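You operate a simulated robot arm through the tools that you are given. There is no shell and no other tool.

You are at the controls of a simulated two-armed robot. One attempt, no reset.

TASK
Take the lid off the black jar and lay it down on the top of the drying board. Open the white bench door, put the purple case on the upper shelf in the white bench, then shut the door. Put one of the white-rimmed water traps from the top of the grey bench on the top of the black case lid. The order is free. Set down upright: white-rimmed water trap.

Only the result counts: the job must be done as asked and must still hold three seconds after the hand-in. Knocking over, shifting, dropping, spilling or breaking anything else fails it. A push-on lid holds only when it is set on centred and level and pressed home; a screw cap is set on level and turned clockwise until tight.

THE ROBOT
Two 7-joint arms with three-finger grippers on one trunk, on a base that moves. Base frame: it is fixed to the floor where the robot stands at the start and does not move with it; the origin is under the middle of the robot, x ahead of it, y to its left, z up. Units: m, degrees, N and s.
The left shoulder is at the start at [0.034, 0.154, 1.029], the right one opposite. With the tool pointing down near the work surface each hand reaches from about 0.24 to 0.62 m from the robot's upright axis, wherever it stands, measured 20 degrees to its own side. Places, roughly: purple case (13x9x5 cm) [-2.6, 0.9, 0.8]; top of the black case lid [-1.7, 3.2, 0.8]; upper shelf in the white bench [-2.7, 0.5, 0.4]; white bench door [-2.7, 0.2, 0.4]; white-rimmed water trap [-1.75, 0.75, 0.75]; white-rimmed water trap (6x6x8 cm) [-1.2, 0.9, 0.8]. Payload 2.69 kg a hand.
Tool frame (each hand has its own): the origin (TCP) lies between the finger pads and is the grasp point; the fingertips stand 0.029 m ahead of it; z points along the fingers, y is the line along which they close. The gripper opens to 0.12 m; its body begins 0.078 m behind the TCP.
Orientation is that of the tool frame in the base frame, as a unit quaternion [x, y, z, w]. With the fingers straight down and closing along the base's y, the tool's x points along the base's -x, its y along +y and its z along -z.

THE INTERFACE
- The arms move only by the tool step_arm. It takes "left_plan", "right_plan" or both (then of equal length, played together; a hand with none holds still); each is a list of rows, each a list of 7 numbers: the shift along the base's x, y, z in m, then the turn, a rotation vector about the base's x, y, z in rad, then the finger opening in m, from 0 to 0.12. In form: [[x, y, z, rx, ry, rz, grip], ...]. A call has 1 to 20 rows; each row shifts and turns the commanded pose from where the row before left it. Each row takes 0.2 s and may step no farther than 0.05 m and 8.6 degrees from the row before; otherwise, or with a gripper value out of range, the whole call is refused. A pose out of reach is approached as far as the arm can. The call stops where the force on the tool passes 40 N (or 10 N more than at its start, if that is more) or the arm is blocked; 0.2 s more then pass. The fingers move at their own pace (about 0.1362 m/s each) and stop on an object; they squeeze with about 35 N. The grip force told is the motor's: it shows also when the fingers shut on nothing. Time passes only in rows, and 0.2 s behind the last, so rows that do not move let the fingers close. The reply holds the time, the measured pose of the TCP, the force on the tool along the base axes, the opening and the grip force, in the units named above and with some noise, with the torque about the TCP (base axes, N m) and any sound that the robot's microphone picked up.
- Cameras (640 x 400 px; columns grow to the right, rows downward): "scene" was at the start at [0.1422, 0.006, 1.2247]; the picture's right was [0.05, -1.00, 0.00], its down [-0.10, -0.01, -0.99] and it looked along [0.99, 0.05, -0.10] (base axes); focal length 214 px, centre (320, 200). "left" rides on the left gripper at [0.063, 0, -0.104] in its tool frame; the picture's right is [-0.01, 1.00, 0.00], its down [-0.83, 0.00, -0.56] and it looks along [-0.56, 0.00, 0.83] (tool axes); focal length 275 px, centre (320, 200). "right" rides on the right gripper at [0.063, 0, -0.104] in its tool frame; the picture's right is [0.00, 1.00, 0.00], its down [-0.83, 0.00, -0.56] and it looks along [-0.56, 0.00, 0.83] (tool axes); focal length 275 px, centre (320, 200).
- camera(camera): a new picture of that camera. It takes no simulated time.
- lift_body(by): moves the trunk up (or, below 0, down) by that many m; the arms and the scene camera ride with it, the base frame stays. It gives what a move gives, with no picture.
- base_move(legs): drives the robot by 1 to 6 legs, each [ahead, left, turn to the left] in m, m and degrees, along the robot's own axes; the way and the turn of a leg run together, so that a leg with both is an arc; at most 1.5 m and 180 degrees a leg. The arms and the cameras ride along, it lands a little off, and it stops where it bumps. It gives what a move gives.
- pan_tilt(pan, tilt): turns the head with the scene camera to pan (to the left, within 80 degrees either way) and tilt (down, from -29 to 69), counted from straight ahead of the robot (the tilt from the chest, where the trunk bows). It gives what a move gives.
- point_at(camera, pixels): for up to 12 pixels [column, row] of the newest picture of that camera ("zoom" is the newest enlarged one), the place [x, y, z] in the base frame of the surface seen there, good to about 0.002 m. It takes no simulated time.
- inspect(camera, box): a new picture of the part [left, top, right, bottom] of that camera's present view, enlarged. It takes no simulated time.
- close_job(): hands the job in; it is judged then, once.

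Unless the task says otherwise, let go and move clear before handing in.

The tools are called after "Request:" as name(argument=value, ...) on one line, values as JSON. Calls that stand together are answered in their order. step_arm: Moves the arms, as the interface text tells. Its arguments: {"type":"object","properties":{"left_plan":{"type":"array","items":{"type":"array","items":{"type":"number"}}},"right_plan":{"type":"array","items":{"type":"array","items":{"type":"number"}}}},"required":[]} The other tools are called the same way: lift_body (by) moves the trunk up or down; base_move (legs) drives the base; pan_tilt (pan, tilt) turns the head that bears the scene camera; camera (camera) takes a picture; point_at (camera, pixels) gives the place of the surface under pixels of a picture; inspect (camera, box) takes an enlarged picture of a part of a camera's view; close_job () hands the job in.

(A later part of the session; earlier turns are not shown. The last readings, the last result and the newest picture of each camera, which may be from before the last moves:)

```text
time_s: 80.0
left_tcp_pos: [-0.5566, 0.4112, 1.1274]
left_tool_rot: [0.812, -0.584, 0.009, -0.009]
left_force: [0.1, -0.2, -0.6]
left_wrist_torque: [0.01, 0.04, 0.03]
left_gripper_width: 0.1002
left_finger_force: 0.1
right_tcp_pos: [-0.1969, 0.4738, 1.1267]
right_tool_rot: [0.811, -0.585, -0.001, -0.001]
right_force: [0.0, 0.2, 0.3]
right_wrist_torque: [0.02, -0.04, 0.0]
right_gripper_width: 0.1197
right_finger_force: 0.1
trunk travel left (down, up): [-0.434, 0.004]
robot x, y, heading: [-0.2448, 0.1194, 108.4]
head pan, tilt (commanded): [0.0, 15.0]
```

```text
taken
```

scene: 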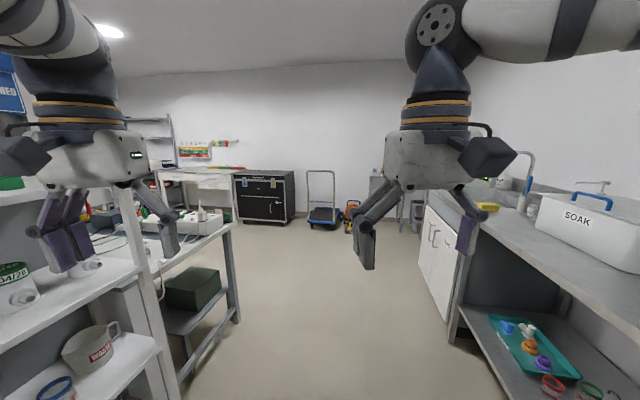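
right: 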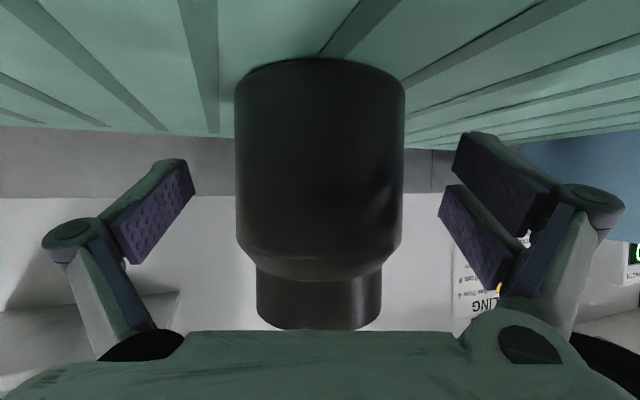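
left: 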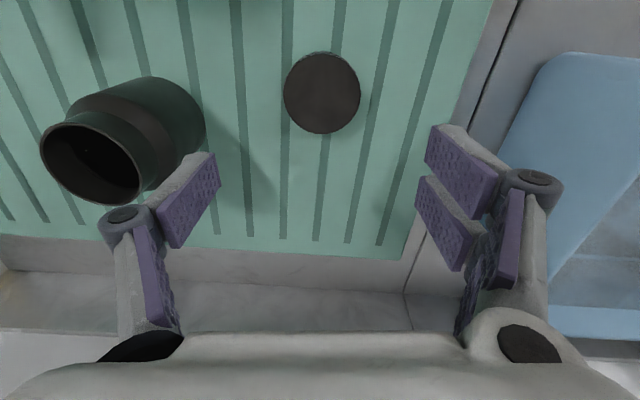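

The corridor ahead is clear; the black case sits at (262, 195) by the far wall, and the bench behind the rack is at (190, 240). I'll measure these.

Request:
point_at(camera="scene", pixels=[[228, 230], [160, 265], [237, 318], [262, 180], [242, 178], [290, 175], [235, 215], [180, 170], [225, 170], [430, 215], [320, 330], [205, 213]])

Request:
inspect(camera="scene", box=[90, 150, 330, 300])

```text
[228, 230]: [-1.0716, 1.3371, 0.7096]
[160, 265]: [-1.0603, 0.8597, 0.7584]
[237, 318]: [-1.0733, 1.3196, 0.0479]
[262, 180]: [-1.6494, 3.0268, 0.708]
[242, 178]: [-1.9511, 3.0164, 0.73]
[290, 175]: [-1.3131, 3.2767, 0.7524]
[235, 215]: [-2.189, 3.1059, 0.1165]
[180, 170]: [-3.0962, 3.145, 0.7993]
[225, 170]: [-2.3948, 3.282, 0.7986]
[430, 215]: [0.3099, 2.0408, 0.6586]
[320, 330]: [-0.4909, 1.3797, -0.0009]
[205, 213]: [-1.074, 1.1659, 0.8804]
```

```text
2.67 times, centred on (210, 225) of scene
```

zoom: 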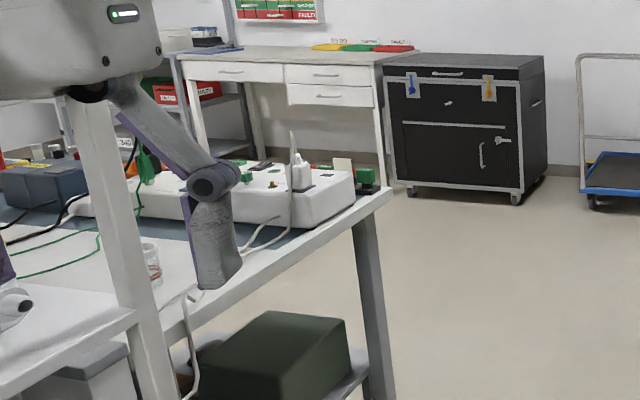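

The bench edge faces me along x≈−1.06 (y≈0.7–1.34, top z≈0.76) and the black case's front is at y≈3.02. I'll drive up the corridor to about (−0.45, 1.17) and turn to face −x.

Request:
base_move(legs=[[1.06, -0.142, 0], [0, 0, 60]])

Request:
camera(camera="scene")

```text
time_s: 88.2
left_tcp_pos: [-0.8423, 1.0562, 1.127]
left_tool_rot: [0.994, -0.105, 0.004, -0.014]
left_force: [0.0, -0.3, -0.5]
left_wrist_torque: [0.01, 0.03, -0.02]
left_gripper_width: 0.1001
left_finger_force: 0.1
right_tcp_pos: [-0.7127, 1.3979, 1.1271]
right_tool_rot: [0.994, -0.107, -0.002, 0.0]
right_force: [0.4, 0.2, 0.5]
right_wrist_torque: [0.03, -0.01, -0.02]
right_gripper_width: 0.1201
right_finger_force: 0.0
trunk travel left (down, up): [-0.434, 0.004]
robot x, y, heading: [-0.4369, 1.1766, 167.2]
head pan, tilt (commanded): [0.0, 15.0]
```

```text
taken
```

scene: 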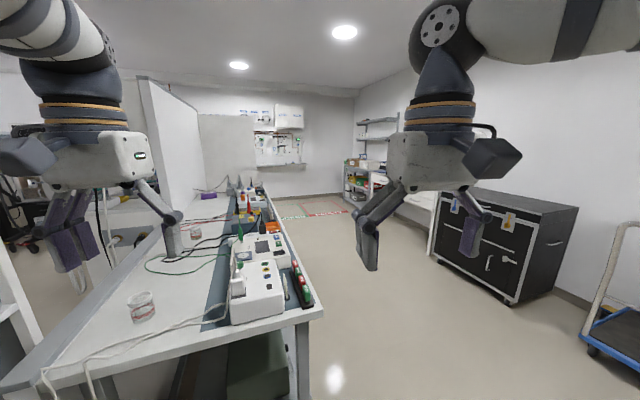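

Now the bench with the traps is in view, a trap at (141, 305). I'll zoom to identify rim colours.

Request:
inspect(camera="scene", box=[40, 180, 320, 355])

Request:
point_at(camera="scene", pixels=[[141, 296], [141, 312], [195, 233], [208, 195], [200, 205], [320, 310], [265, 190], [100, 300], [60, 310], [30, 350], [250, 285]])

```text
2.29 times, centred on (180, 268) of scene
```

zoom: 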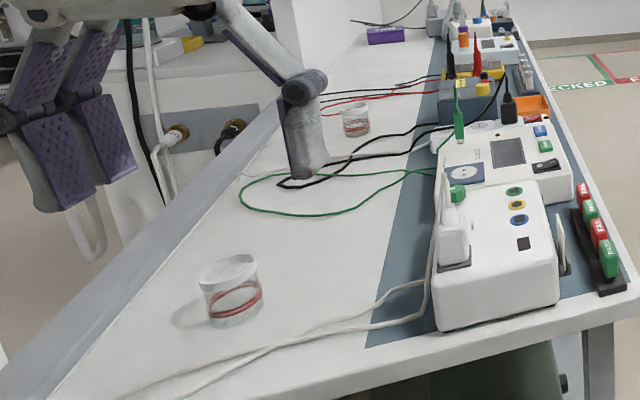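

```text
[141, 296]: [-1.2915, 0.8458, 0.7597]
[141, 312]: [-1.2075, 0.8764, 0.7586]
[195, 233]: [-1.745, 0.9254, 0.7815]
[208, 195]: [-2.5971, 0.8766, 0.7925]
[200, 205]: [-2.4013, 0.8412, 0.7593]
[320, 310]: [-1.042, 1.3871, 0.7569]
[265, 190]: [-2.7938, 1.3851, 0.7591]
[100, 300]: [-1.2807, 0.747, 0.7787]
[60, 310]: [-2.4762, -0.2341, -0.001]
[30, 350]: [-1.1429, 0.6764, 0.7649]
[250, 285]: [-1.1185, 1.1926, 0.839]
```

Request:
inspect(camera="scene", box=[115, 280, 170, 330])

Request:
inspect(camera="scene", box=[165, 180, 245, 250])

```text
8.00 times, centred on (142, 305) of scene
```

zoom: 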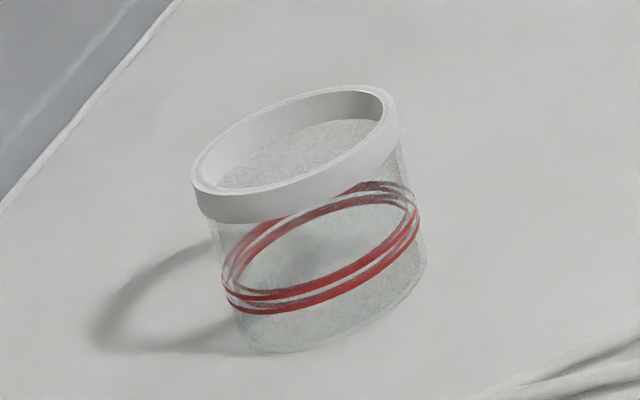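

```text
5.71 times, centred on (205, 215) of scene
```

zoom: 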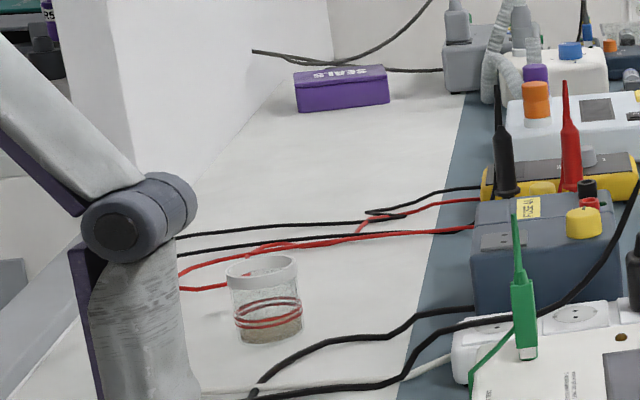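

Both traps have white rims and red rings; the near one stands at about (−1.23, 0.87) and the purple SEALS case at (−2.6, 0.88). I'll take the near trap with the right hand from the bench's end; first I swing the left hand out to my left, away from the rack.

Request:
step_arm(left_plan=[[0.0274, -0.033, 0.0, 0, 0, 0, 0.1], [0.0274, -0.033, 0.0, 0, 0, 0, 0.1], [0.0274, -0.033, 0.0, 0, 0, 0, 0.1], [0.0274, -0.033, 0.0, 0, 0, 0, 0.1], [0.0274, -0.033, 0.0, 0, 0, 0, 0.1]])

Request:
camera(camera="scene")

```text
time_s: 89.4
left_tcp_pos: [-0.7404, 0.8734, 1.1298]
left_tool_rot: [0.994, -0.105, 0.003, -0.013]
left_force: [-0.4, -0.9, 0.5]
left_wrist_torque: [-0.01, 0.01, 0.0]
left_gripper_width: 0.0999
left_finger_force: 0.0
left hand out of reach, approached as far as the arm can: row 1, 2, 3, 4
right_tcp_pos: [-0.7125, 1.3983, 1.1279]
right_tool_rot: [0.994, -0.106, -0.001, -0.001]
right_force: [0.3, -0.7, 0.1]
right_wrist_torque: [0.0, -0.01, 0.0]
right_gripper_width: 0.1201
right_finger_force: 0.1
trunk travel left (down, up): [-0.434, 0.004]
robot x, y, heading: [-0.4321, 1.1737, 167.4]
head pan, tilt (commanded): [0.0, 15.0]
```

```text
taken
```

scene: 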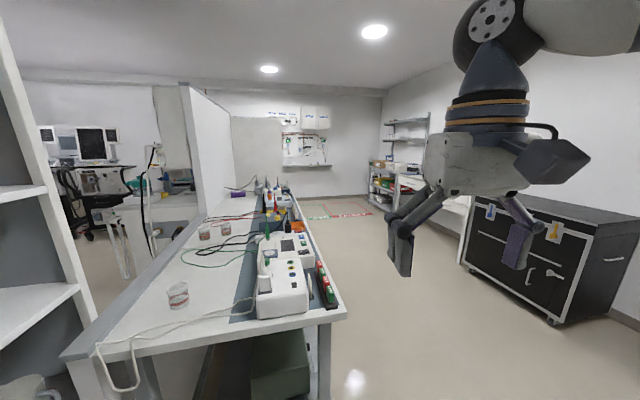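

The left hand is out of the way. I see possibly another trap near (222, 229) beside the one at (204, 231); I'll zoom.

Request:
inspect(camera="scene", box=[150, 170, 290, 258])

Request:
point_at(camera="scene", pixels=[[178, 284], [178, 302], [204, 232], [228, 229], [190, 195], [205, 180], [235, 165], [170, 260], [90, 335], [343, 312], [60, 200], [20, 190]])

```text
4.55 times, centred on (220, 214) of scene
```

zoom: 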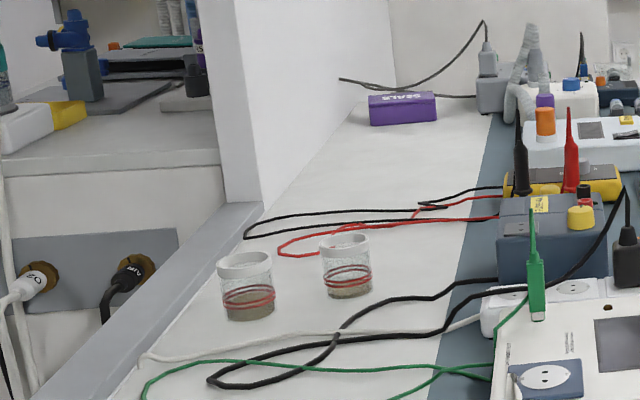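

```text
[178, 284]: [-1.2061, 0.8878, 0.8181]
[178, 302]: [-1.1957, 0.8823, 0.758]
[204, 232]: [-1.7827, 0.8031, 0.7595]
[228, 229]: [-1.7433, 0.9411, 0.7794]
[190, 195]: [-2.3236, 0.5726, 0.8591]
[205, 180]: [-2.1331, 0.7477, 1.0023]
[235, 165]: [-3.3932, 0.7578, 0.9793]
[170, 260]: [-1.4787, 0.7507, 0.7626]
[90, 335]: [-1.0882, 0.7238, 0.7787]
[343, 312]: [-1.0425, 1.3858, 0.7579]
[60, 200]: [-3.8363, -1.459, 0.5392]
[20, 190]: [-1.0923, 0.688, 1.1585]
```

Three traps stand on this bench; the nearest is at (−1.21, 0.885) with rim at z≈0.82+. I'll turn to heading ≈225° and edge up to the bench corner so the right hand can reach it.

Request:
base_move(legs=[[0, 0, 57.6], [0.3, -0.2, 0]])

Request:
pan_tilt(pan=0, tilt=40)

Request:
camera(camera="scene")

Request:
camera(camera="right")

```text
time_s: 94.3
left_tcp_pos: [-0.6938, 0.6801, 1.1303]
left_tool_rot: [0.92, 0.392, -0.004, -0.014]
left_force: [0.2, 0.4, -0.3]
left_wrist_torque: [0.0, -0.04, 0.0]
left_gripper_width: 0.1
left_finger_force: 0.0
right_tcp_pos: [-1.126, 0.9792, 1.1263]
right_tool_rot: [0.92, 0.391, -0.001, 0.0]
right_force: [0.2, -0.5, 0.3]
right_wrist_torque: [0.01, 0.02, 0.02]
right_gripper_width: 0.1199
right_finger_force: 0.1
trunk travel left (down, up): [-0.434, 0.004]
robot x, y, heading: [-0.7921, 1.0995, -134.4]
head pan, tilt (commanded): [0.0, 15.0]
```

```text
time_s: 95.2
left_tcp_pos: [-0.6941, 0.6807, 1.1299]
left_tool_rot: [0.92, 0.392, -0.004, -0.013]
left_force: [0.8, 0.1, 0.7]
left_wrist_torque: [0.01, -0.01, -0.03]
left_gripper_width: 0.1
left_finger_force: 0.0
right_tcp_pos: [-1.1248, 0.9795, 1.1283]
right_tool_rot: [0.921, 0.391, -0.001, 0.0]
right_force: [0.7, 0.3, -1.0]
right_wrist_torque: [0.0, -0.02, 0.01]
right_gripper_width: 0.1199
right_finger_force: 0.1
trunk travel left (down, up): [-0.434, 0.004]
robot x, y, heading: [-0.7879, 1.1029, -134.4]
head pan, tilt (commanded): [0.0, 40.0]
```

```text
taken
```

scene: 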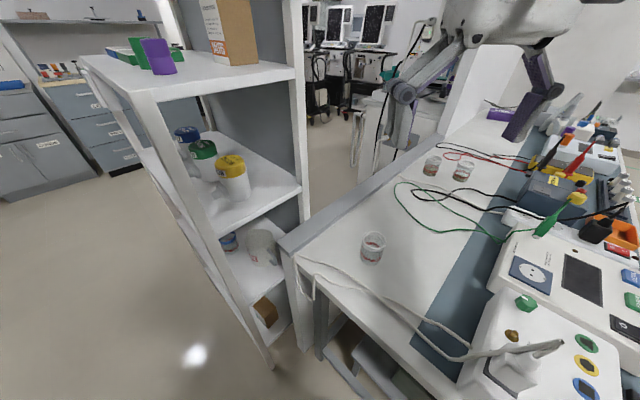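

```text
taken
```

right: 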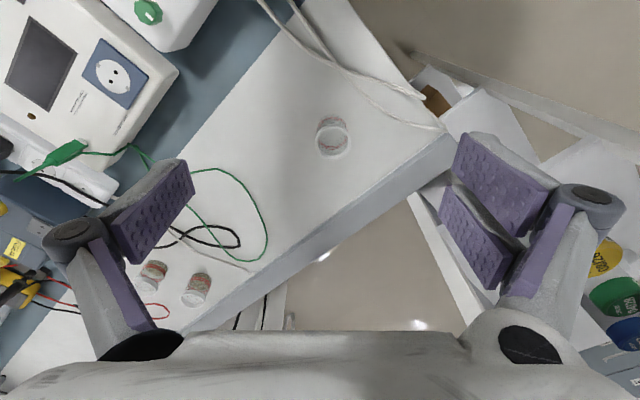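

The nearest trap is visible at (373, 247) in the scene and (332, 135) in the right view; I'll measure its rim precisely.

Request:
inspect(camera="right", box=[280, 90, 380, 180])

Request:
inspect(camera="scene", box=[340, 215, 410, 275])

```text
4.44 times, centred on (330, 135) of right
```

zoom: 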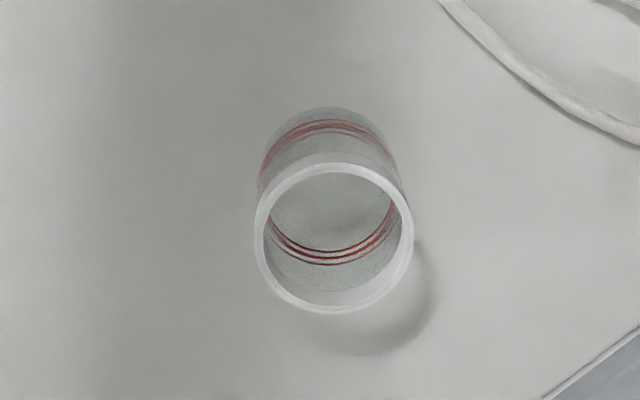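

```text
6.67 times, centred on (375, 245) of scene
```

zoom: 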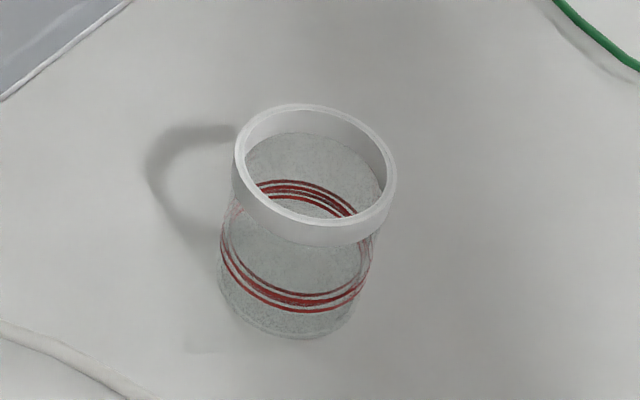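

Request:
point_at(camera="right", pixels=[[316, 144], [350, 144], [333, 127.3], [333, 159.5], [333, 144], [300, 144], [370, 144]])

Request:
point_at(camera="scene", pixels=[[374.3, 251], [363.5, 241], [385, 242], [372, 231], [366, 260], [373, 262], [363, 256]])

```text
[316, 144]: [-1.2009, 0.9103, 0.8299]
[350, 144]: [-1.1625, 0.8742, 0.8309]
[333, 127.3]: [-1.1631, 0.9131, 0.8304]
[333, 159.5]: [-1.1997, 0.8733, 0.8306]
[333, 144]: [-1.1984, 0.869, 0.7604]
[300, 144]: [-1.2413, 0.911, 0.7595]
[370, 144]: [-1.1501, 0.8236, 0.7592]
```

```text
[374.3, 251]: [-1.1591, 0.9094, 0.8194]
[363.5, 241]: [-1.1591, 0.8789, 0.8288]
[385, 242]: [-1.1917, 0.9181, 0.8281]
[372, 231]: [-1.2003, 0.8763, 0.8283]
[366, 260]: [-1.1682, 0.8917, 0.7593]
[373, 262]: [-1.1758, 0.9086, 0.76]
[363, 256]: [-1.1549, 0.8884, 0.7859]
```

Trap rim: centre (−1.1815, 0.8925), top z≈0.8305, outer radius ≈0.028. I'll move the right hand above it first.

Request:
step_arm(right_plan=[[-0.0189, -0.029, -0.03, 0, 0, 0, 0.11], [-0.0189, -0.029, -0.03, 0, 0, 0, 0.11], [-0.0189, -0.029, -0.03, 0, 0, 0, 0.11], [0, 0, -0.045, 0, 0, 0, 0.11], [0, 0, -0.045, 0, 0, 0, 0.11], [0, 0, 0, 0, 0, 0, 0.11]])

Request:
camera(camera="right")

```text
time_s: 96.6
left_tcp_pos: [-0.6928, 0.6808, 1.13]
left_tool_rot: [0.919, 0.394, -0.003, -0.013]
left_force: [0.3, 0.0, -0.6]
left_wrist_torque: [0.02, 0.04, -0.02]
left_gripper_width: 0.1
left_finger_force: 0.1
right_tcp_pos: [-1.1783, 0.8916, 0.9459]
right_tool_rot: [0.921, 0.391, -0.001, 0.0]
right_force: [-0.2, 0.2, 0.1]
right_wrist_torque: [-0.06, 0.01, 0.0]
right_gripper_width: 0.1101
right_finger_force: 0.0
trunk travel left (down, up): [-0.434, 0.004]
robot x, y, heading: [-0.7886, 1.101, -134.0]
head pan, tilt (commanded): [0.0, 40.0]
```

```text
taken
```

right: 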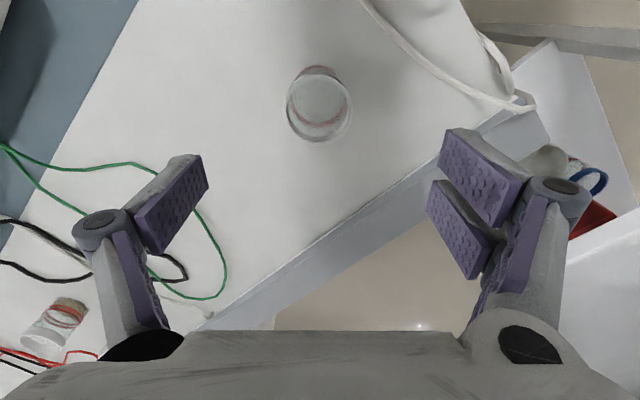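

The trap is centred between the fingers (319, 109). Descending to z≈0.805 and closing gently.

Request:
step_arm(right_plan=[[-0.001, 0, -0.04, 0, 0, 0, 0.11], [0, 0, -0.04, 0, 0, 0, 0.11], [0, 0, -0.035, 0, 0, 0, 0.11], [0, 0, -0.025, 0, 0, 0, 0.11], [0, 0, 0, 0, 0, 0, 0.11]])

Request:
camera(camera="right")

```text
time_s: 97.8
left_tcp_pos: [-0.6935, 0.6806, 1.1312]
left_tool_rot: [0.92, 0.392, -0.004, -0.013]
left_force: [1.4, -0.8, 0.0]
left_wrist_torque: [0.01, 0.03, 0.0]
left_gripper_width: 0.0999
left_finger_force: 0.1
right_tcp_pos: [-1.1806, 0.8908, 0.8075]
right_tool_rot: [0.92, 0.391, -0.001, 0.0]
right_force: [0.1, 0.4, 0.2]
right_wrist_torque: [-0.02, 0.03, 0.03]
right_gripper_width: 0.1102
right_finger_force: 0.0
trunk travel left (down, up): [-0.434, 0.004]
robot x, y, heading: [-0.7886, 1.1017, -134.3]
head pan, tilt (commanded): [0.0, 40.0]
```

```text
taken
```

right: 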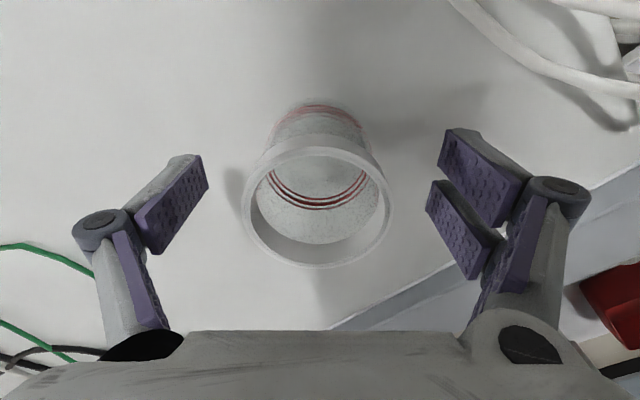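

Aligned within ~3 mm; a small correction and then closing the fingers.

Request:
step_arm(right_plan=[[0.0015, 0.0018, 0, 0, 0, 0, 0.11], [0, 0, 0, 0, 0, 0, 0.07], [0, 0, 0, 0, 0, 0, 0.045], [0, 0, 0, 0, 0, 0, 0.045], [0, 0, 0, 0, 0, 0, 0.045]])

Request:
camera(camera="right")

```text
time_s: 99.0
left_tcp_pos: [-0.6942, 0.6794, 1.1304]
left_tool_rot: [0.92, 0.392, -0.004, -0.014]
left_force: [-0.3, 0.2, -0.1]
left_wrist_torque: [0.0, 0.03, 0.0]
left_gripper_width: 0.0999
left_finger_force: 0.0
right_tcp_pos: [-1.1807, 0.8936, 0.8062]
right_tool_rot: [0.92, 0.391, -0.001, 0.001]
right_force: [-0.2, 0.7, 0.1]
right_wrist_torque: [0.04, 0.01, 0.02]
right_gripper_width: 0.0508
right_finger_force: 35.0
trunk travel left (down, up): [-0.434, 0.004]
robot x, y, heading: [-0.7869, 1.102, -134.2]
head pan, tilt (commanded): [0.0, 40.0]
```

```text
taken
```

right: 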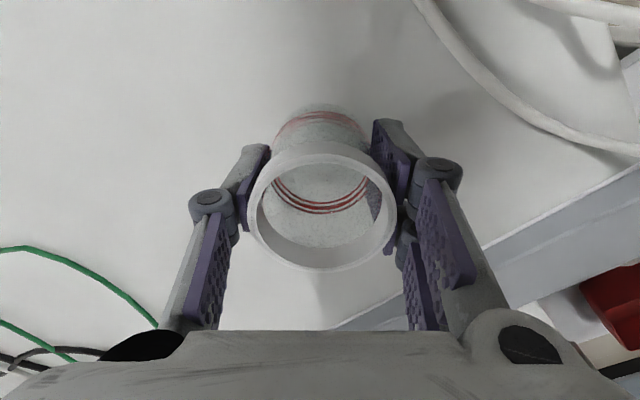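

The fingers hold the trap's body (0.051 m) under the rim. Lifting it gently straight up.

Request:
step_arm(right_plan=[[0, 0, 0.01, 0, 0, 0, 0.045], [0, 0, 0.025, 0, 0, 0, 0.045], [0, 0, 0.03, 0, 0, 0, 0.045], [0, 0, 0.04, 0, 0, 0, 0.045], [0, 0, 0.04, 0, 0, 0, 0.045], [0, 0, 0.04, 0, 0, 0, 0.045], [0, 0, 0.04, 0, 0, 0, 0.045], [0, 0, 0, 0, 0, 0, 0.045]])

Request:
camera(camera="right")

Request:
camera(camera="scene")

```text
time_s: 100.8
left_tcp_pos: [-0.6937, 0.6799, 1.1305]
left_tool_rot: [0.92, 0.392, -0.003, -0.013]
left_force: [-0.4, 0.1, 1.1]
left_wrist_torque: [0.02, -0.02, 0.04]
left_gripper_width: 0.0999
left_finger_force: 0.1
right_tcp_pos: [-1.1812, 0.8952, 1.0327]
right_tool_rot: [0.92, 0.391, 0.0, 0.0]
right_force: [-1.0, -0.3, -0.5]
right_wrist_torque: [0.01, 0.0, 0.01]
right_gripper_width: 0.0507
right_finger_force: 34.7
trunk travel left (down, up): [-0.434, 0.004]
robot x, y, heading: [-0.7872, 1.1034, -134.1]
head pan, tilt (commanded): [0.0, 40.0]
```

```text
taken
```

right: 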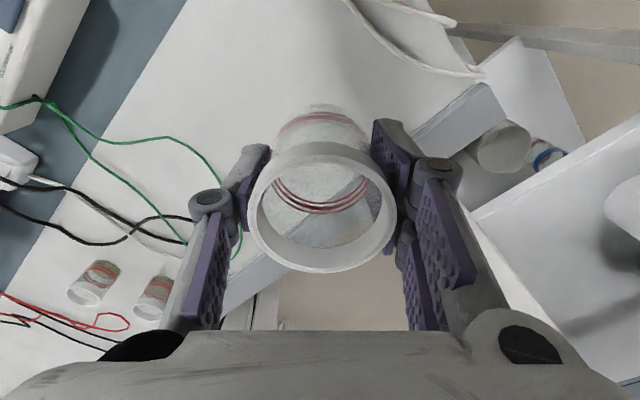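

```text
taken
```

scene: 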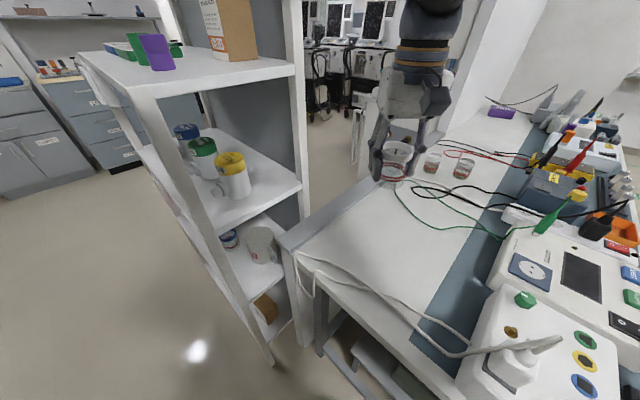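

The trap is held upright (z≈1.03). I'll back away from the bench corner, turn right towards +y and check the way to the black case.

Request:
base_move(legs=[[-0.27, 0.1, 0], [0, 0, -63], [0, 0, -63]])

Request:
pan_tilt(pan=0, tilt=20)

Request:
camera(camera="scene")

```text
time_s: 108.3
left_tcp_pos: [-0.923, 1.4017, 1.1305]
left_tool_rot: [0.76, -0.65, 0.01, -0.008]
left_force: [-0.1, 0.6, 0.3]
left_wrist_torque: [0.01, -0.01, 0.01]
left_gripper_width: 0.1
left_finger_force: 0.1
right_tcp_pos: [-0.4564, 1.6585, 1.0314]
right_tool_rot: [0.759, -0.651, 0.0, -0.001]
right_force: [-0.3, 0.2, -0.2]
right_wrist_torque: [-0.02, -0.01, -0.01]
right_gripper_width: 0.0508
right_finger_force: 34.6
trunk travel left (down, up): [-0.434, 0.004]
robot x, y, heading: [-0.5325, 1.2201, 98.1]
head pan, tilt (commanded): [0.0, 40.0]
```

```text
time_s: 109.2
left_tcp_pos: [-0.9227, 1.4023, 1.1305]
left_tool_rot: [0.76, -0.65, 0.011, -0.009]
left_force: [-0.4, 0.0, 0.4]
left_wrist_torque: [0.01, -0.01, -0.01]
left_gripper_width: 0.1002
left_finger_force: 0.1
right_tcp_pos: [-0.4577, 1.6581, 1.0322]
right_tool_rot: [0.759, -0.652, -0.002, 0.0]
right_force: [-0.4, -0.1, 0.0]
right_wrist_torque: [0.01, 0.01, 0.0]
right_gripper_width: 0.0507
right_finger_force: 35.0
trunk travel left (down, up): [-0.434, 0.004]
robot x, y, heading: [-0.5315, 1.2214, 98.2]
head pan, tilt (commanded): [0.0, 20.0]
```

```text
taken
```

scene: 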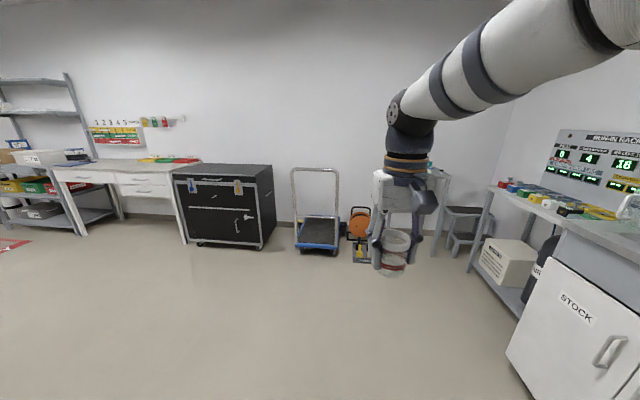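

The floor to the black case (222, 205) is clear. I'll measure the case's top and edges.

Request:
point_at(camera="scene", pixels=[[222, 171], [180, 172], [250, 168], [200, 166], [265, 168], [172, 178], [252, 182], [225, 245], [275, 225], [190, 210], [180, 160], [310, 250]])

Request:
inspect(camera="scene", box=[140, 140, 340, 265])

```text
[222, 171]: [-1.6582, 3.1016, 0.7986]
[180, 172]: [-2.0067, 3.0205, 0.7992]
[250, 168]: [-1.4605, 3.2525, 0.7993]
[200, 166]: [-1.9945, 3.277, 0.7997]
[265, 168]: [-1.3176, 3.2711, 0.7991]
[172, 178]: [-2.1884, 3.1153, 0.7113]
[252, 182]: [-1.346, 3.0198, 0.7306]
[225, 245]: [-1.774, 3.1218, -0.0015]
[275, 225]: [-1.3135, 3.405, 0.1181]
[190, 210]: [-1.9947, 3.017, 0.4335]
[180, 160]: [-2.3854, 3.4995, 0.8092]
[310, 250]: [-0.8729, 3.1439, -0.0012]
```

```text
3.20 times, centred on (240, 202) of scene
```

zoom: 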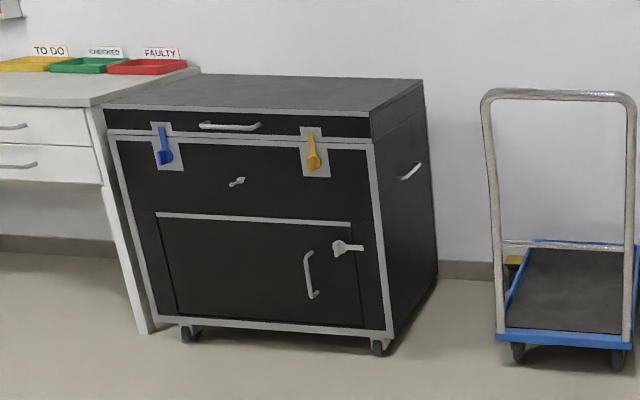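

Case top is at z≈0.799, x −2.05…−1.31, front y≈3.02, and empty. I'll drive clear of the bench corner, then over to stand before the case.

Request:
base_move(legs=[[0.8, 0, 0], [0, 0, 48], [1.1, 0, 0]])

Request:
base_move(legs=[[0, 0, -56]])

Request:
camera(camera="scene")

```text
time_s: 120.8
left_tcp_pos: [-1.9549, 2.4348, 1.131]
left_tool_rot: [0.96, -0.28, 0.006, -0.013]
left_force: [0.2, 1.3, -0.2]
left_wrist_torque: [-0.02, 0.0, 0.01]
left_gripper_width: 0.0998
left_finger_force: 0.0
right_tcp_pos: [-1.8383, 2.9514, 1.0313]
right_tool_rot: [0.96, -0.282, 0.0, 0.0]
right_force: [0.8, -0.6, -0.2]
right_wrist_torque: [0.03, -0.03, -0.01]
right_gripper_width: 0.0504
right_finger_force: 35.3
trunk travel left (down, up): [-0.434, 0.004]
robot x, y, heading: [-1.5579, 2.609, 147.0]
head pan, tilt (commanded): [0.0, 20.0]
```

```text
time_s: 123.7
left_tcp_pos: [-1.9226, 2.8406, 1.13]
left_tool_rot: [0.712, -0.702, 0.011, -0.008]
left_force: [-0.4, -0.7, 0.1]
left_wrist_torque: [-0.01, -0.01, 0.01]
left_gripper_width: 0.1002
left_finger_force: 0.1
right_tcp_pos: [-1.4257, 3.0299, 1.031]
right_tool_rot: [0.71, -0.704, 0.0, -0.001]
right_force: [0.3, 0.9, 0.0]
right_wrist_torque: [0.0, 0.01, 0.02]
right_gripper_width: 0.0507
right_finger_force: 35.0
trunk travel left (down, up): [-0.434, 0.004]
robot x, y, heading: [-1.5606, 2.6102, 90.4]
head pan, tilt (commanded): [0.0, 20.0]
```

```text
taken
```

scene: 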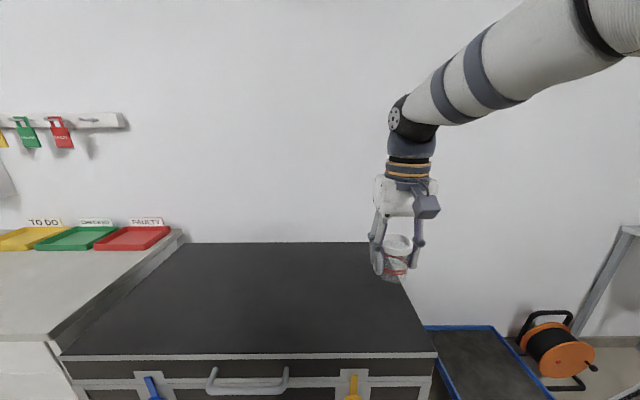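

I'm squarely before the case (heading 90°). I'll carry the trap over to about (−1.48, 3.13) and lower it towards the lid top.

Request:
step_arm(right_plan=[[-0.018, 0.033, -0.01, 0, 0, 0, 0.045], [-0.018, 0.033, -0.02, 0, 0, 0, 0.045], [-0.018, 0.033, -0.03, 0, 0, 0, 0.045], [0, 0, -0.04, 0, 0, 0, 0.045], [0, 0, -0.04, 0, 0, 0, 0.045], [0, 0, -0.025, 0, 0, 0, 0.045], [0, 0, 0, 0, 0, 0, 0.045]])

Request:
camera(camera="scene")

Request:
camera(camera="right")

```text
time_s: 125.3
left_tcp_pos: [-1.9231, 2.84, 1.1307]
left_tool_rot: [0.712, -0.702, 0.011, -0.009]
left_force: [-0.8, 0.2, 0.0]
left_wrist_torque: [0.03, 0.02, 0.01]
left_gripper_width: 0.0998
left_finger_force: 0.0
right_tcp_pos: [-1.4798, 3.1275, 0.8661]
right_tool_rot: [0.711, -0.704, -0.001, 0.0]
right_force: [0.2, -0.4, 0.3]
right_wrist_torque: [0.01, 0.01, 0.01]
right_gripper_width: 0.0504
right_finger_force: 35.3
trunk travel left (down, up): [-0.434, 0.004]
robot x, y, heading: [-1.5605, 2.6062, 90.1]
head pan, tilt (commanded): [0.0, 20.0]
```

```text
taken
```

scene: 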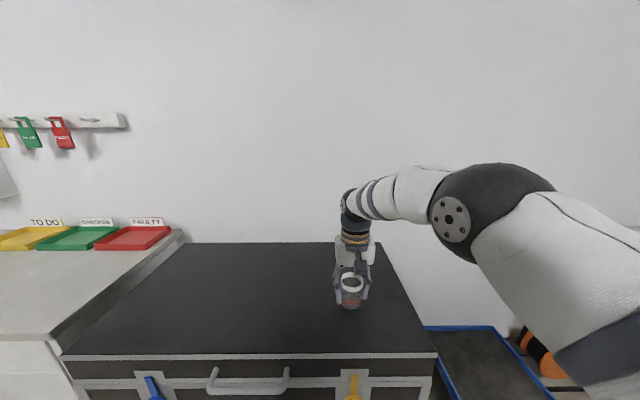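

```text
taken
```

right: 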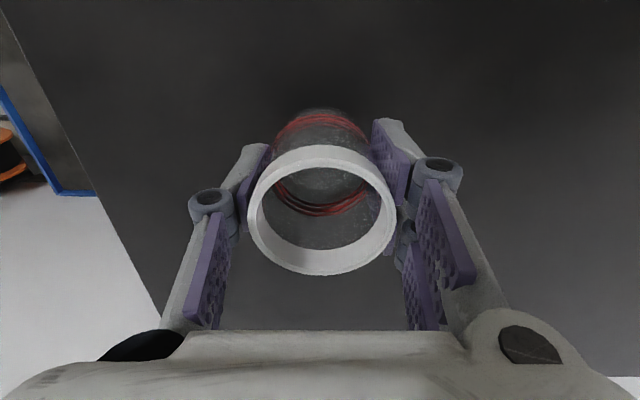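

The trap is 2 cm above the lid top. Lowering in small steps until contact.

Request:
step_arm(right_plan=[[0, 0, -0.01, 0, 0, 0, 0.045], [0, 0, -0.004, 0, 0, 0, 0.045], [0, 0, -0.003, 0, 0, 0, 0.045], [0, 0, 0, 0, 0, 0, 0.045]])

```text
time_s: 126.3
left_tcp_pos: [-1.9225, 2.8398, 1.1308]
left_tool_rot: [0.711, -0.703, 0.011, -0.009]
left_force: [0.0, 0.3, 0.4]
left_wrist_torque: [0.03, 0.03, -0.02]
left_gripper_width: 0.0999
left_finger_force: 0.0
right_tcp_pos: [-1.4809, 3.1279, 0.8494]
right_tool_rot: [0.711, -0.704, 0.0, -0.001]
right_force: [0.3, -0.6, 0.0]
right_wrist_torque: [0.03, 0.0, -0.01]
right_gripper_width: 0.0505
right_finger_force: 35.4
trunk travel left (down, up): [-0.434, 0.004]
robot x, y, heading: [-1.5637, 2.6063, 90.3]
head pan, tilt (commanded): [0.0, 20.0]
```

Request:
step_arm(right_plan=[[0, 0, -0.002, 0, 0, 0, 0.045], [0, 0, -0.002, 0, 0, 0, 0.045], [0, 0, 0, 0, 0, 0, 0.045]])

```text
time_s: 127.1
left_tcp_pos: [-1.9226, 2.8387, 1.1302]
left_tool_rot: [0.712, -0.702, 0.01, -0.009]
left_force: [0.9, 0.2, 0.6]
left_wrist_torque: [-0.03, 0.0, -0.01]
left_gripper_width: 0.0999
left_finger_force: 0.1
right_tcp_pos: [-1.4802, 3.1279, 0.8477]
right_tool_rot: [0.711, -0.704, -0.001, -0.001]
right_force: [0.3, -2.0, 9.7]
right_wrist_torque: [-0.12, -0.03, 0.03]
right_gripper_width: 0.0504
right_finger_force: 34.8
trunk travel left (down, up): [-0.434, 0.004]
robot x, y, heading: [-1.562, 2.6085, 90.4]
head pan, tilt (commanded): [0.0, 20.0]
```

Contact (9.7 N). I ease up 1 mm, open the fingers and rise away.

Request:
step_arm(right_plan=[[0, 0, 0.001, 0, 0, 0, 0.045], [0, 0, 0, 0, 0, 0, 0.06], [0, 0, 0, 0, 0, 0, 0.09], [0, 0, 0, 0, 0, 0, 0.1], [0, 0, 0.03, 0, 0, 0, 0.1], [0, 0, 0.045, 0, 0, 0, 0.1], [0, 0, 0.045, 0, 0, 0, 0.1], [0, 0, 0.045, 0, 0, 0, 0.1]])

Request:
camera(camera="right")

Request:
inspect(camera="scene", box=[280, 220, 440, 320])

```text
time_s: 128.9
left_tcp_pos: [-1.9233, 2.84, 1.1298]
left_tool_rot: [0.712, -0.702, 0.01, -0.008]
left_force: [-1.0, 0.1, 0.3]
left_wrist_torque: [-0.01, 0.01, 0.01]
left_gripper_width: 0.1001
left_finger_force: 0.1
right_tcp_pos: [-1.4829, 3.1292, 1.0127]
right_tool_rot: [0.711, -0.703, 0.0, 0.0]
right_force: [0.2, -0.3, 0.3]
right_wrist_torque: [0.01, -0.02, 0.04]
right_gripper_width: 0.0999
right_finger_force: 0.0
trunk travel left (down, up): [-0.434, 0.004]
robot x, y, heading: [-1.5617, 2.6079, 90.3]
head pan, tilt (commanded): [0.0, 20.0]
```

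```text
taken
```

right: 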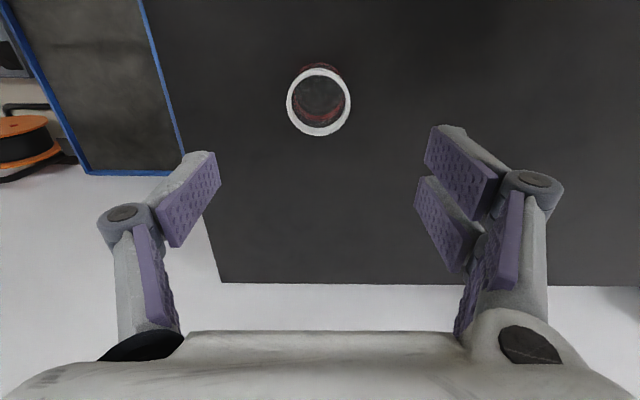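

```text
4.00 times, centred on (360, 270) of scene
```

zoom: 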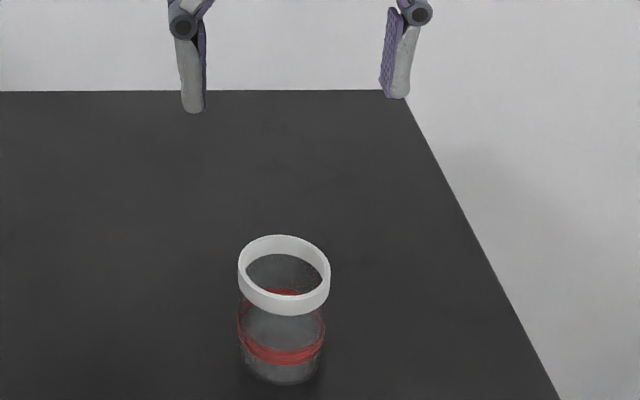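

The trap stands upright on the case lid with nothing disturbed. I'll pull the right hand up and in, then go and look at the purple case and the white bench.

Request:
step_arm(right_plan=[[0, 0, 0.03, 0, 0, 0, 0.1], [0, 0, 0.03, 0, 0, 0, 0.1], [0.016, -0.04, 0.015, 0, 0, 0, 0.1], [0.016, -0.04, 0.015, 0, 0, 0, 0.1], [0.016, -0.04, 0.01, 0, 0, 0, 0.1], [0.016, -0.04, 0.01, 0, 0, 0, 0.1], [0.016, -0.03, 0, 0, 0, 0, 0.1]])

Request:
base_move(legs=[[-0.3, 0, 0], [0, 0, 90]])

Request:
camera(camera="scene")

```text
time_s: 130.5
left_tcp_pos: [-1.9232, 2.84, 1.1304]
left_tool_rot: [0.712, -0.702, 0.011, -0.008]
left_force: [-0.3, 0.6, 0.8]
left_wrist_torque: [0.02, 0.02, 0.01]
left_gripper_width: 0.1001
left_finger_force: 0.0
right_tcp_pos: [-1.4306, 3.0265, 1.1217]
right_tool_rot: [0.711, -0.703, -0.001, -0.001]
right_force: [-0.5, -0.3, -1.0]
right_wrist_torque: [-0.01, 0.0, -0.06]
right_gripper_width: 0.0998
right_finger_force: 0.0
right hand out of reach, approached as far as the arm can: row 2, 3, 4, 5
trunk travel left (down, up): [-0.434, 0.004]
robot x, y, heading: [-1.5594, 2.6084, 90.4]
head pan, tilt (commanded): [0.0, 20.0]
```

```text
time_s: 136.4
left_tcp_pos: [-1.7836, 1.9432, 1.1299]
left_tool_rot: [1.0, 0.017, 0.002, -0.014]
left_force: [0.4, 1.1, 0.4]
left_wrist_torque: [0.0, 0.01, 0.04]
left_gripper_width: 0.1001
left_finger_force: 0.1
right_tcp_pos: [-1.9793, 2.4336, 1.1228]
right_tool_rot: [1.0, 0.015, 0.0, -0.001]
right_force: [0.5, -0.1, 0.7]
right_wrist_torque: [0.01, 0.01, 0.02]
right_gripper_width: 0.1002
right_finger_force: 0.0
trunk travel left (down, up): [-0.434, 0.004]
robot x, y, heading: [-1.5634, 2.3067, -178.5]
head pan, tilt (commanded): [0.0, 20.0]
```

```text
taken
```

scene: 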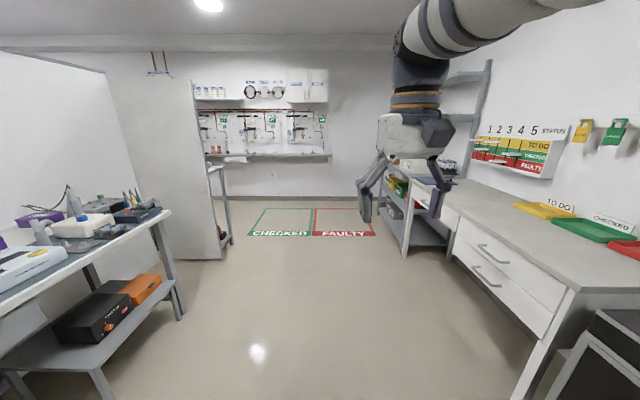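

The purple case shows at (38, 218) on the bench, with a tall panel at (190, 170) beyond the bench end. I'll measure the layout.

Request:
point_at(camera="scene", pixels=[[38, 218], [30, 222], [50, 213], [168, 211], [190, 150], [160, 150], [220, 250], [228, 240], [120, 160], [60, 150], [100, 230], [185, 310]])

Request:
inspect(camera="scene", box=[0, 160, 240, 310])

```text
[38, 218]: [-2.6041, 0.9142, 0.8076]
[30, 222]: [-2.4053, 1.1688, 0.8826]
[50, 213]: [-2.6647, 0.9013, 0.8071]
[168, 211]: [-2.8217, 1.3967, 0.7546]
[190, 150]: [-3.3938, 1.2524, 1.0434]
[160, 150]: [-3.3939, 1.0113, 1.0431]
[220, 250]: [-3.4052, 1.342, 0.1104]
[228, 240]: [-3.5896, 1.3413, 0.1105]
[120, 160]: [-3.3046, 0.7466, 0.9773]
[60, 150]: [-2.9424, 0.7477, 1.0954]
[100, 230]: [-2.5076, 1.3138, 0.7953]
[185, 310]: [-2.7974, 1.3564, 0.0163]
```

```text
2.67 times, centred on (120, 235) of scene
```

zoom: 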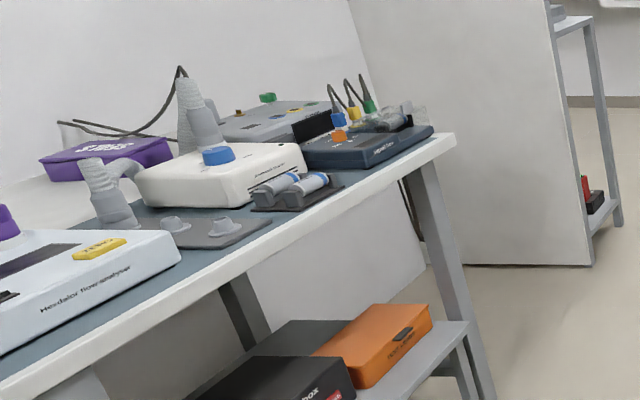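

Request:
inspect(camera="scene", box=[0, 195, 80, 245])

```text
8.00 times, centred on (40, 220) of scene
```

zoom: 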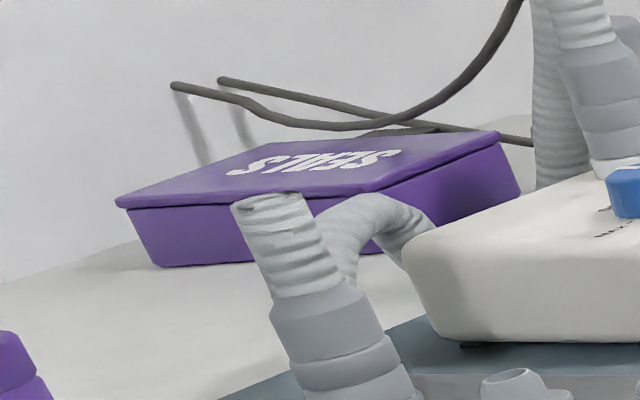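

Request:
point_at(camera="zoom", pixels=[[122, 203], [370, 187], [492, 140], [270, 150], [180, 225], [420, 220], [300, 165], [340, 250], [480, 330], [560, 60], [300, 250], [50, 300]])

```text
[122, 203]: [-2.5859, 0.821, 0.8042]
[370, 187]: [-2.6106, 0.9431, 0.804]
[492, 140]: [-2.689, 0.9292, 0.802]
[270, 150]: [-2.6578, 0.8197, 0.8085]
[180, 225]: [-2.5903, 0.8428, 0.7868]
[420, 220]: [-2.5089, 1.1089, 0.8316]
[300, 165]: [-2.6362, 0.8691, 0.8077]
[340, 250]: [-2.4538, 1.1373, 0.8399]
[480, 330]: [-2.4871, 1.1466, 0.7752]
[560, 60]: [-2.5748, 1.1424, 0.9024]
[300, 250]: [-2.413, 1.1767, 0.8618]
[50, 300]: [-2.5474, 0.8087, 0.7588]
```

The case lies with its long side roughly along y: centre ≈(−2.637, 0.875), top z≈0.808, short (9 cm) side along x. I'll drive to the bench's +y side in front of it and look at the obstacles.

Request:
base_move(legs=[[1.05, 0.2, 0], [0, 0, 88]])

Request:
pan_tilt(pan=0, tilt=25)

Request:
camera(camera="scene")

```text
time_s: 145.6
left_tcp_pos: [-2.2313, 1.8376, 1.1307]
left_tool_rot: [0.699, 0.715, -0.009, -0.011]
left_force: [0.5, -0.3, -0.6]
left_wrist_torque: [0.0, 0.01, -0.02]
left_gripper_width: 0.1
left_finger_force: 0.0
right_tcp_pos: [-2.7241, 1.6481, 1.1218]
right_tool_rot: [0.702, 0.713, 0.0, 0.0]
right_force: [0.6, 0.4, 0.0]
right_wrist_torque: [0.02, 0.03, -0.01]
right_gripper_width: 0.1001
right_finger_force: 0.0
trunk travel left (down, up): [-0.434, 0.004]
robot x, y, heading: [-2.5964, 2.0679, -89.2]
head pan, tilt (commanded): [0.0, 20.0]
```

```text
time_s: 146.3
left_tcp_pos: [-2.2312, 1.8367, 1.1305]
left_tool_rot: [0.7, 0.714, -0.01, -0.011]
left_force: [0.0, -0.4, -0.2]
left_wrist_torque: [-0.01, 0.01, -0.01]
left_gripper_width: 0.1002
left_finger_force: 0.0
right_tcp_pos: [-2.7249, 1.6491, 1.1219]
right_tool_rot: [0.701, 0.713, -0.001, 0.0]
right_force: [-0.7, 0.8, 0.1]
right_wrist_torque: [0.02, 0.01, 0.01]
right_gripper_width: 0.0998
right_finger_force: 0.1
trunk travel left (down, up): [-0.434, 0.004]
robot x, y, heading: [-2.5952, 2.0663, -89.4]
head pan, tilt (commanded): [0.0, 25.0]
```

```text
taken
```

scene: 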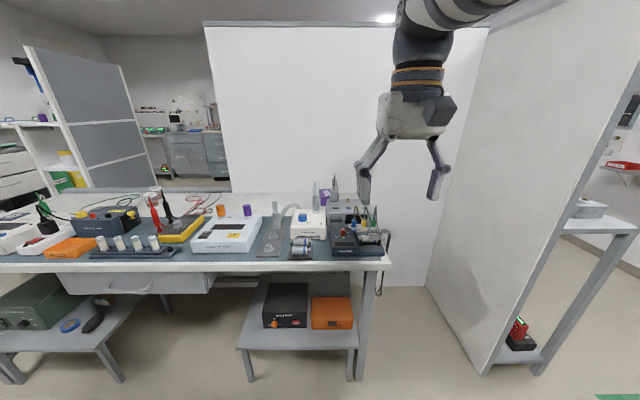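

Request:
inspect(camera="scene", box=[230, 160, 410, 270])

Request:
point_at(camera="scene", pixels=[[326, 188], [318, 185], [330, 195], [275, 205], [318, 230], [345, 215], [375, 240], [390, 262], [430, 285], [485, 375], [455, 365], [375, 213]])

```text
3.56 times, centred on (320, 215) of scene
```

zoom: 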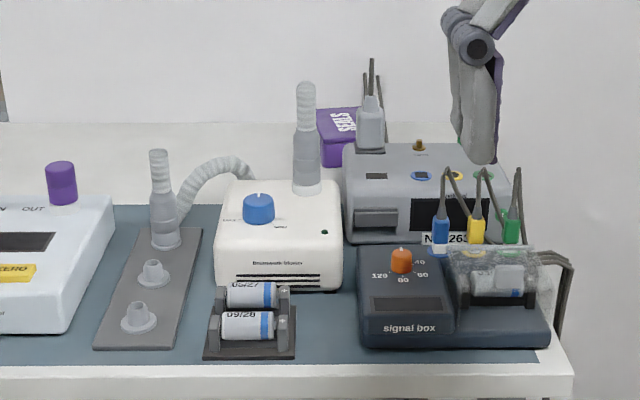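

```text
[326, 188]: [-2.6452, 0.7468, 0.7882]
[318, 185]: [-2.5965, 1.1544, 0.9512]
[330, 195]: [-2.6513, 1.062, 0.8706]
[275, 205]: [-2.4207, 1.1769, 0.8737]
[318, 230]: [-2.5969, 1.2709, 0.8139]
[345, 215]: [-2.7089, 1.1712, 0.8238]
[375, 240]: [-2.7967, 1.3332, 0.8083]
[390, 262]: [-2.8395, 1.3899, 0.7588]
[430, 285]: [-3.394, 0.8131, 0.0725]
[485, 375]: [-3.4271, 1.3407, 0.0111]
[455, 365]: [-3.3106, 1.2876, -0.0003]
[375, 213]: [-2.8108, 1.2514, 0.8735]
```

The case sits behind tall devices, so a reach from this side would hit them; the 0.56 m gap between bench end (x≈−2.83) and the panel (x≈−3.39) may be the way. To know whether I fit, I'll turn the left wrist camera towards my own base.

Request:
step_arm(left_plan=[[0, 0, 0, 0, 0, -0.149, 0.1], [0, 0, 0, 0, 0, -0.149, 0.1], [0, 0, 0, 0, 0, -0.149, 0.1], [0, 0, 0, 0, 0, -0.149, 0.1], [0, 0, 0, 0, 0, -0.149, 0.1], [0, 0, 0, 0, 0, -0.149, 0.1], [0, 0, 0, 0, 0, -0.149, 0.1], [0, 0, 0, 0, 0, -0.149, 0.1], [0, 0, 0, 0, 0, -0.149, 0.1], [0, 0, 0, 0, 0, -0.149, 0.1]])

Request:
camera(camera="left")

```text
time_s: 148.5
left_tcp_pos: [-2.2304, 1.838, 1.1312]
left_tool_rot: [0.999, 0.051, -0.003, -0.014]
left_force: [-0.4, -0.1, 0.0]
left_wrist_torque: [0.0, -0.04, 0.02]
left_gripper_width: 0.1002
left_finger_force: 0.0
right_tcp_pos: [-2.7252, 1.6483, 1.1231]
right_tool_rot: [0.703, 0.712, 0.0, 0.002]
right_force: [0.8, 0.1, 0.4]
right_wrist_torque: [0.0, 0.02, 0.01]
right_gripper_width: 0.1
right_finger_force: 0.1
trunk travel left (down, up): [-0.434, 0.004]
robot x, y, heading: [-2.5929, 2.0659, -89.4]
head pan, tilt (commanded): [0.0, 25.0]
```

```text
taken
```

left: 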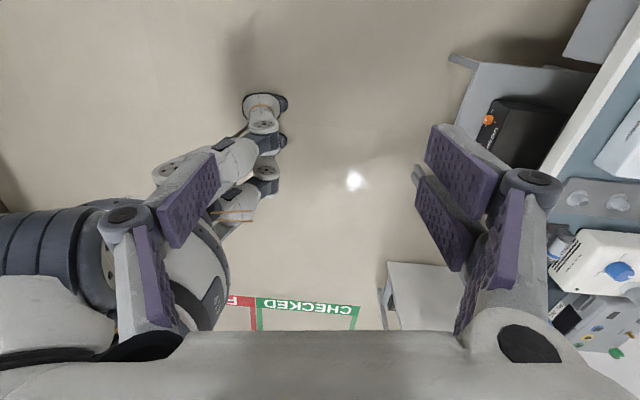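

Request:
point_at(camera="left", pixels=[[262, 100], [285, 100], [265, 125], [240, 165], [262, 180], [200, 180], [235, 240], [225, 290], [100, 240], [160, 290], [30, 240], [50, 320]])

Request:
inspect(camera="left", box=[0, 70, 320, 340])

```text
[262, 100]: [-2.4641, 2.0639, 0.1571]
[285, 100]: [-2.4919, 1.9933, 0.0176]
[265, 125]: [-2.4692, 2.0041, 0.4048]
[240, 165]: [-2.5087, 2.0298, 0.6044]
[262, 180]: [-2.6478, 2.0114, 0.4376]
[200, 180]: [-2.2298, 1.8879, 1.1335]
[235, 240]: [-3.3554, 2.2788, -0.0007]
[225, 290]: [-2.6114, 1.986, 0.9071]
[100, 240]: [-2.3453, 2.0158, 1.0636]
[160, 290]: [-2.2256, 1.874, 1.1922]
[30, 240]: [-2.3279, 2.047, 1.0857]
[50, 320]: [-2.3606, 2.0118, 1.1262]
```

```text
1.48 times, centred on (160, 205) of left
```

zoom: 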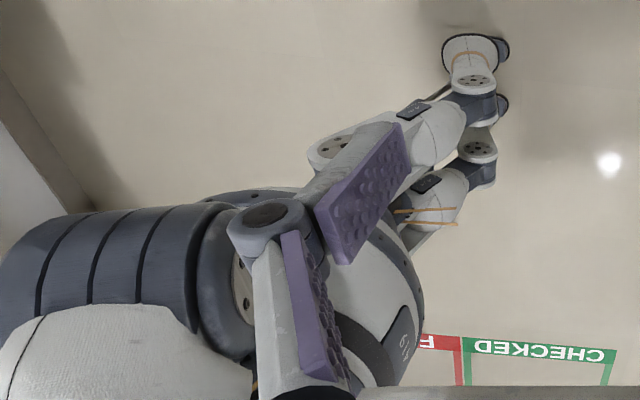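

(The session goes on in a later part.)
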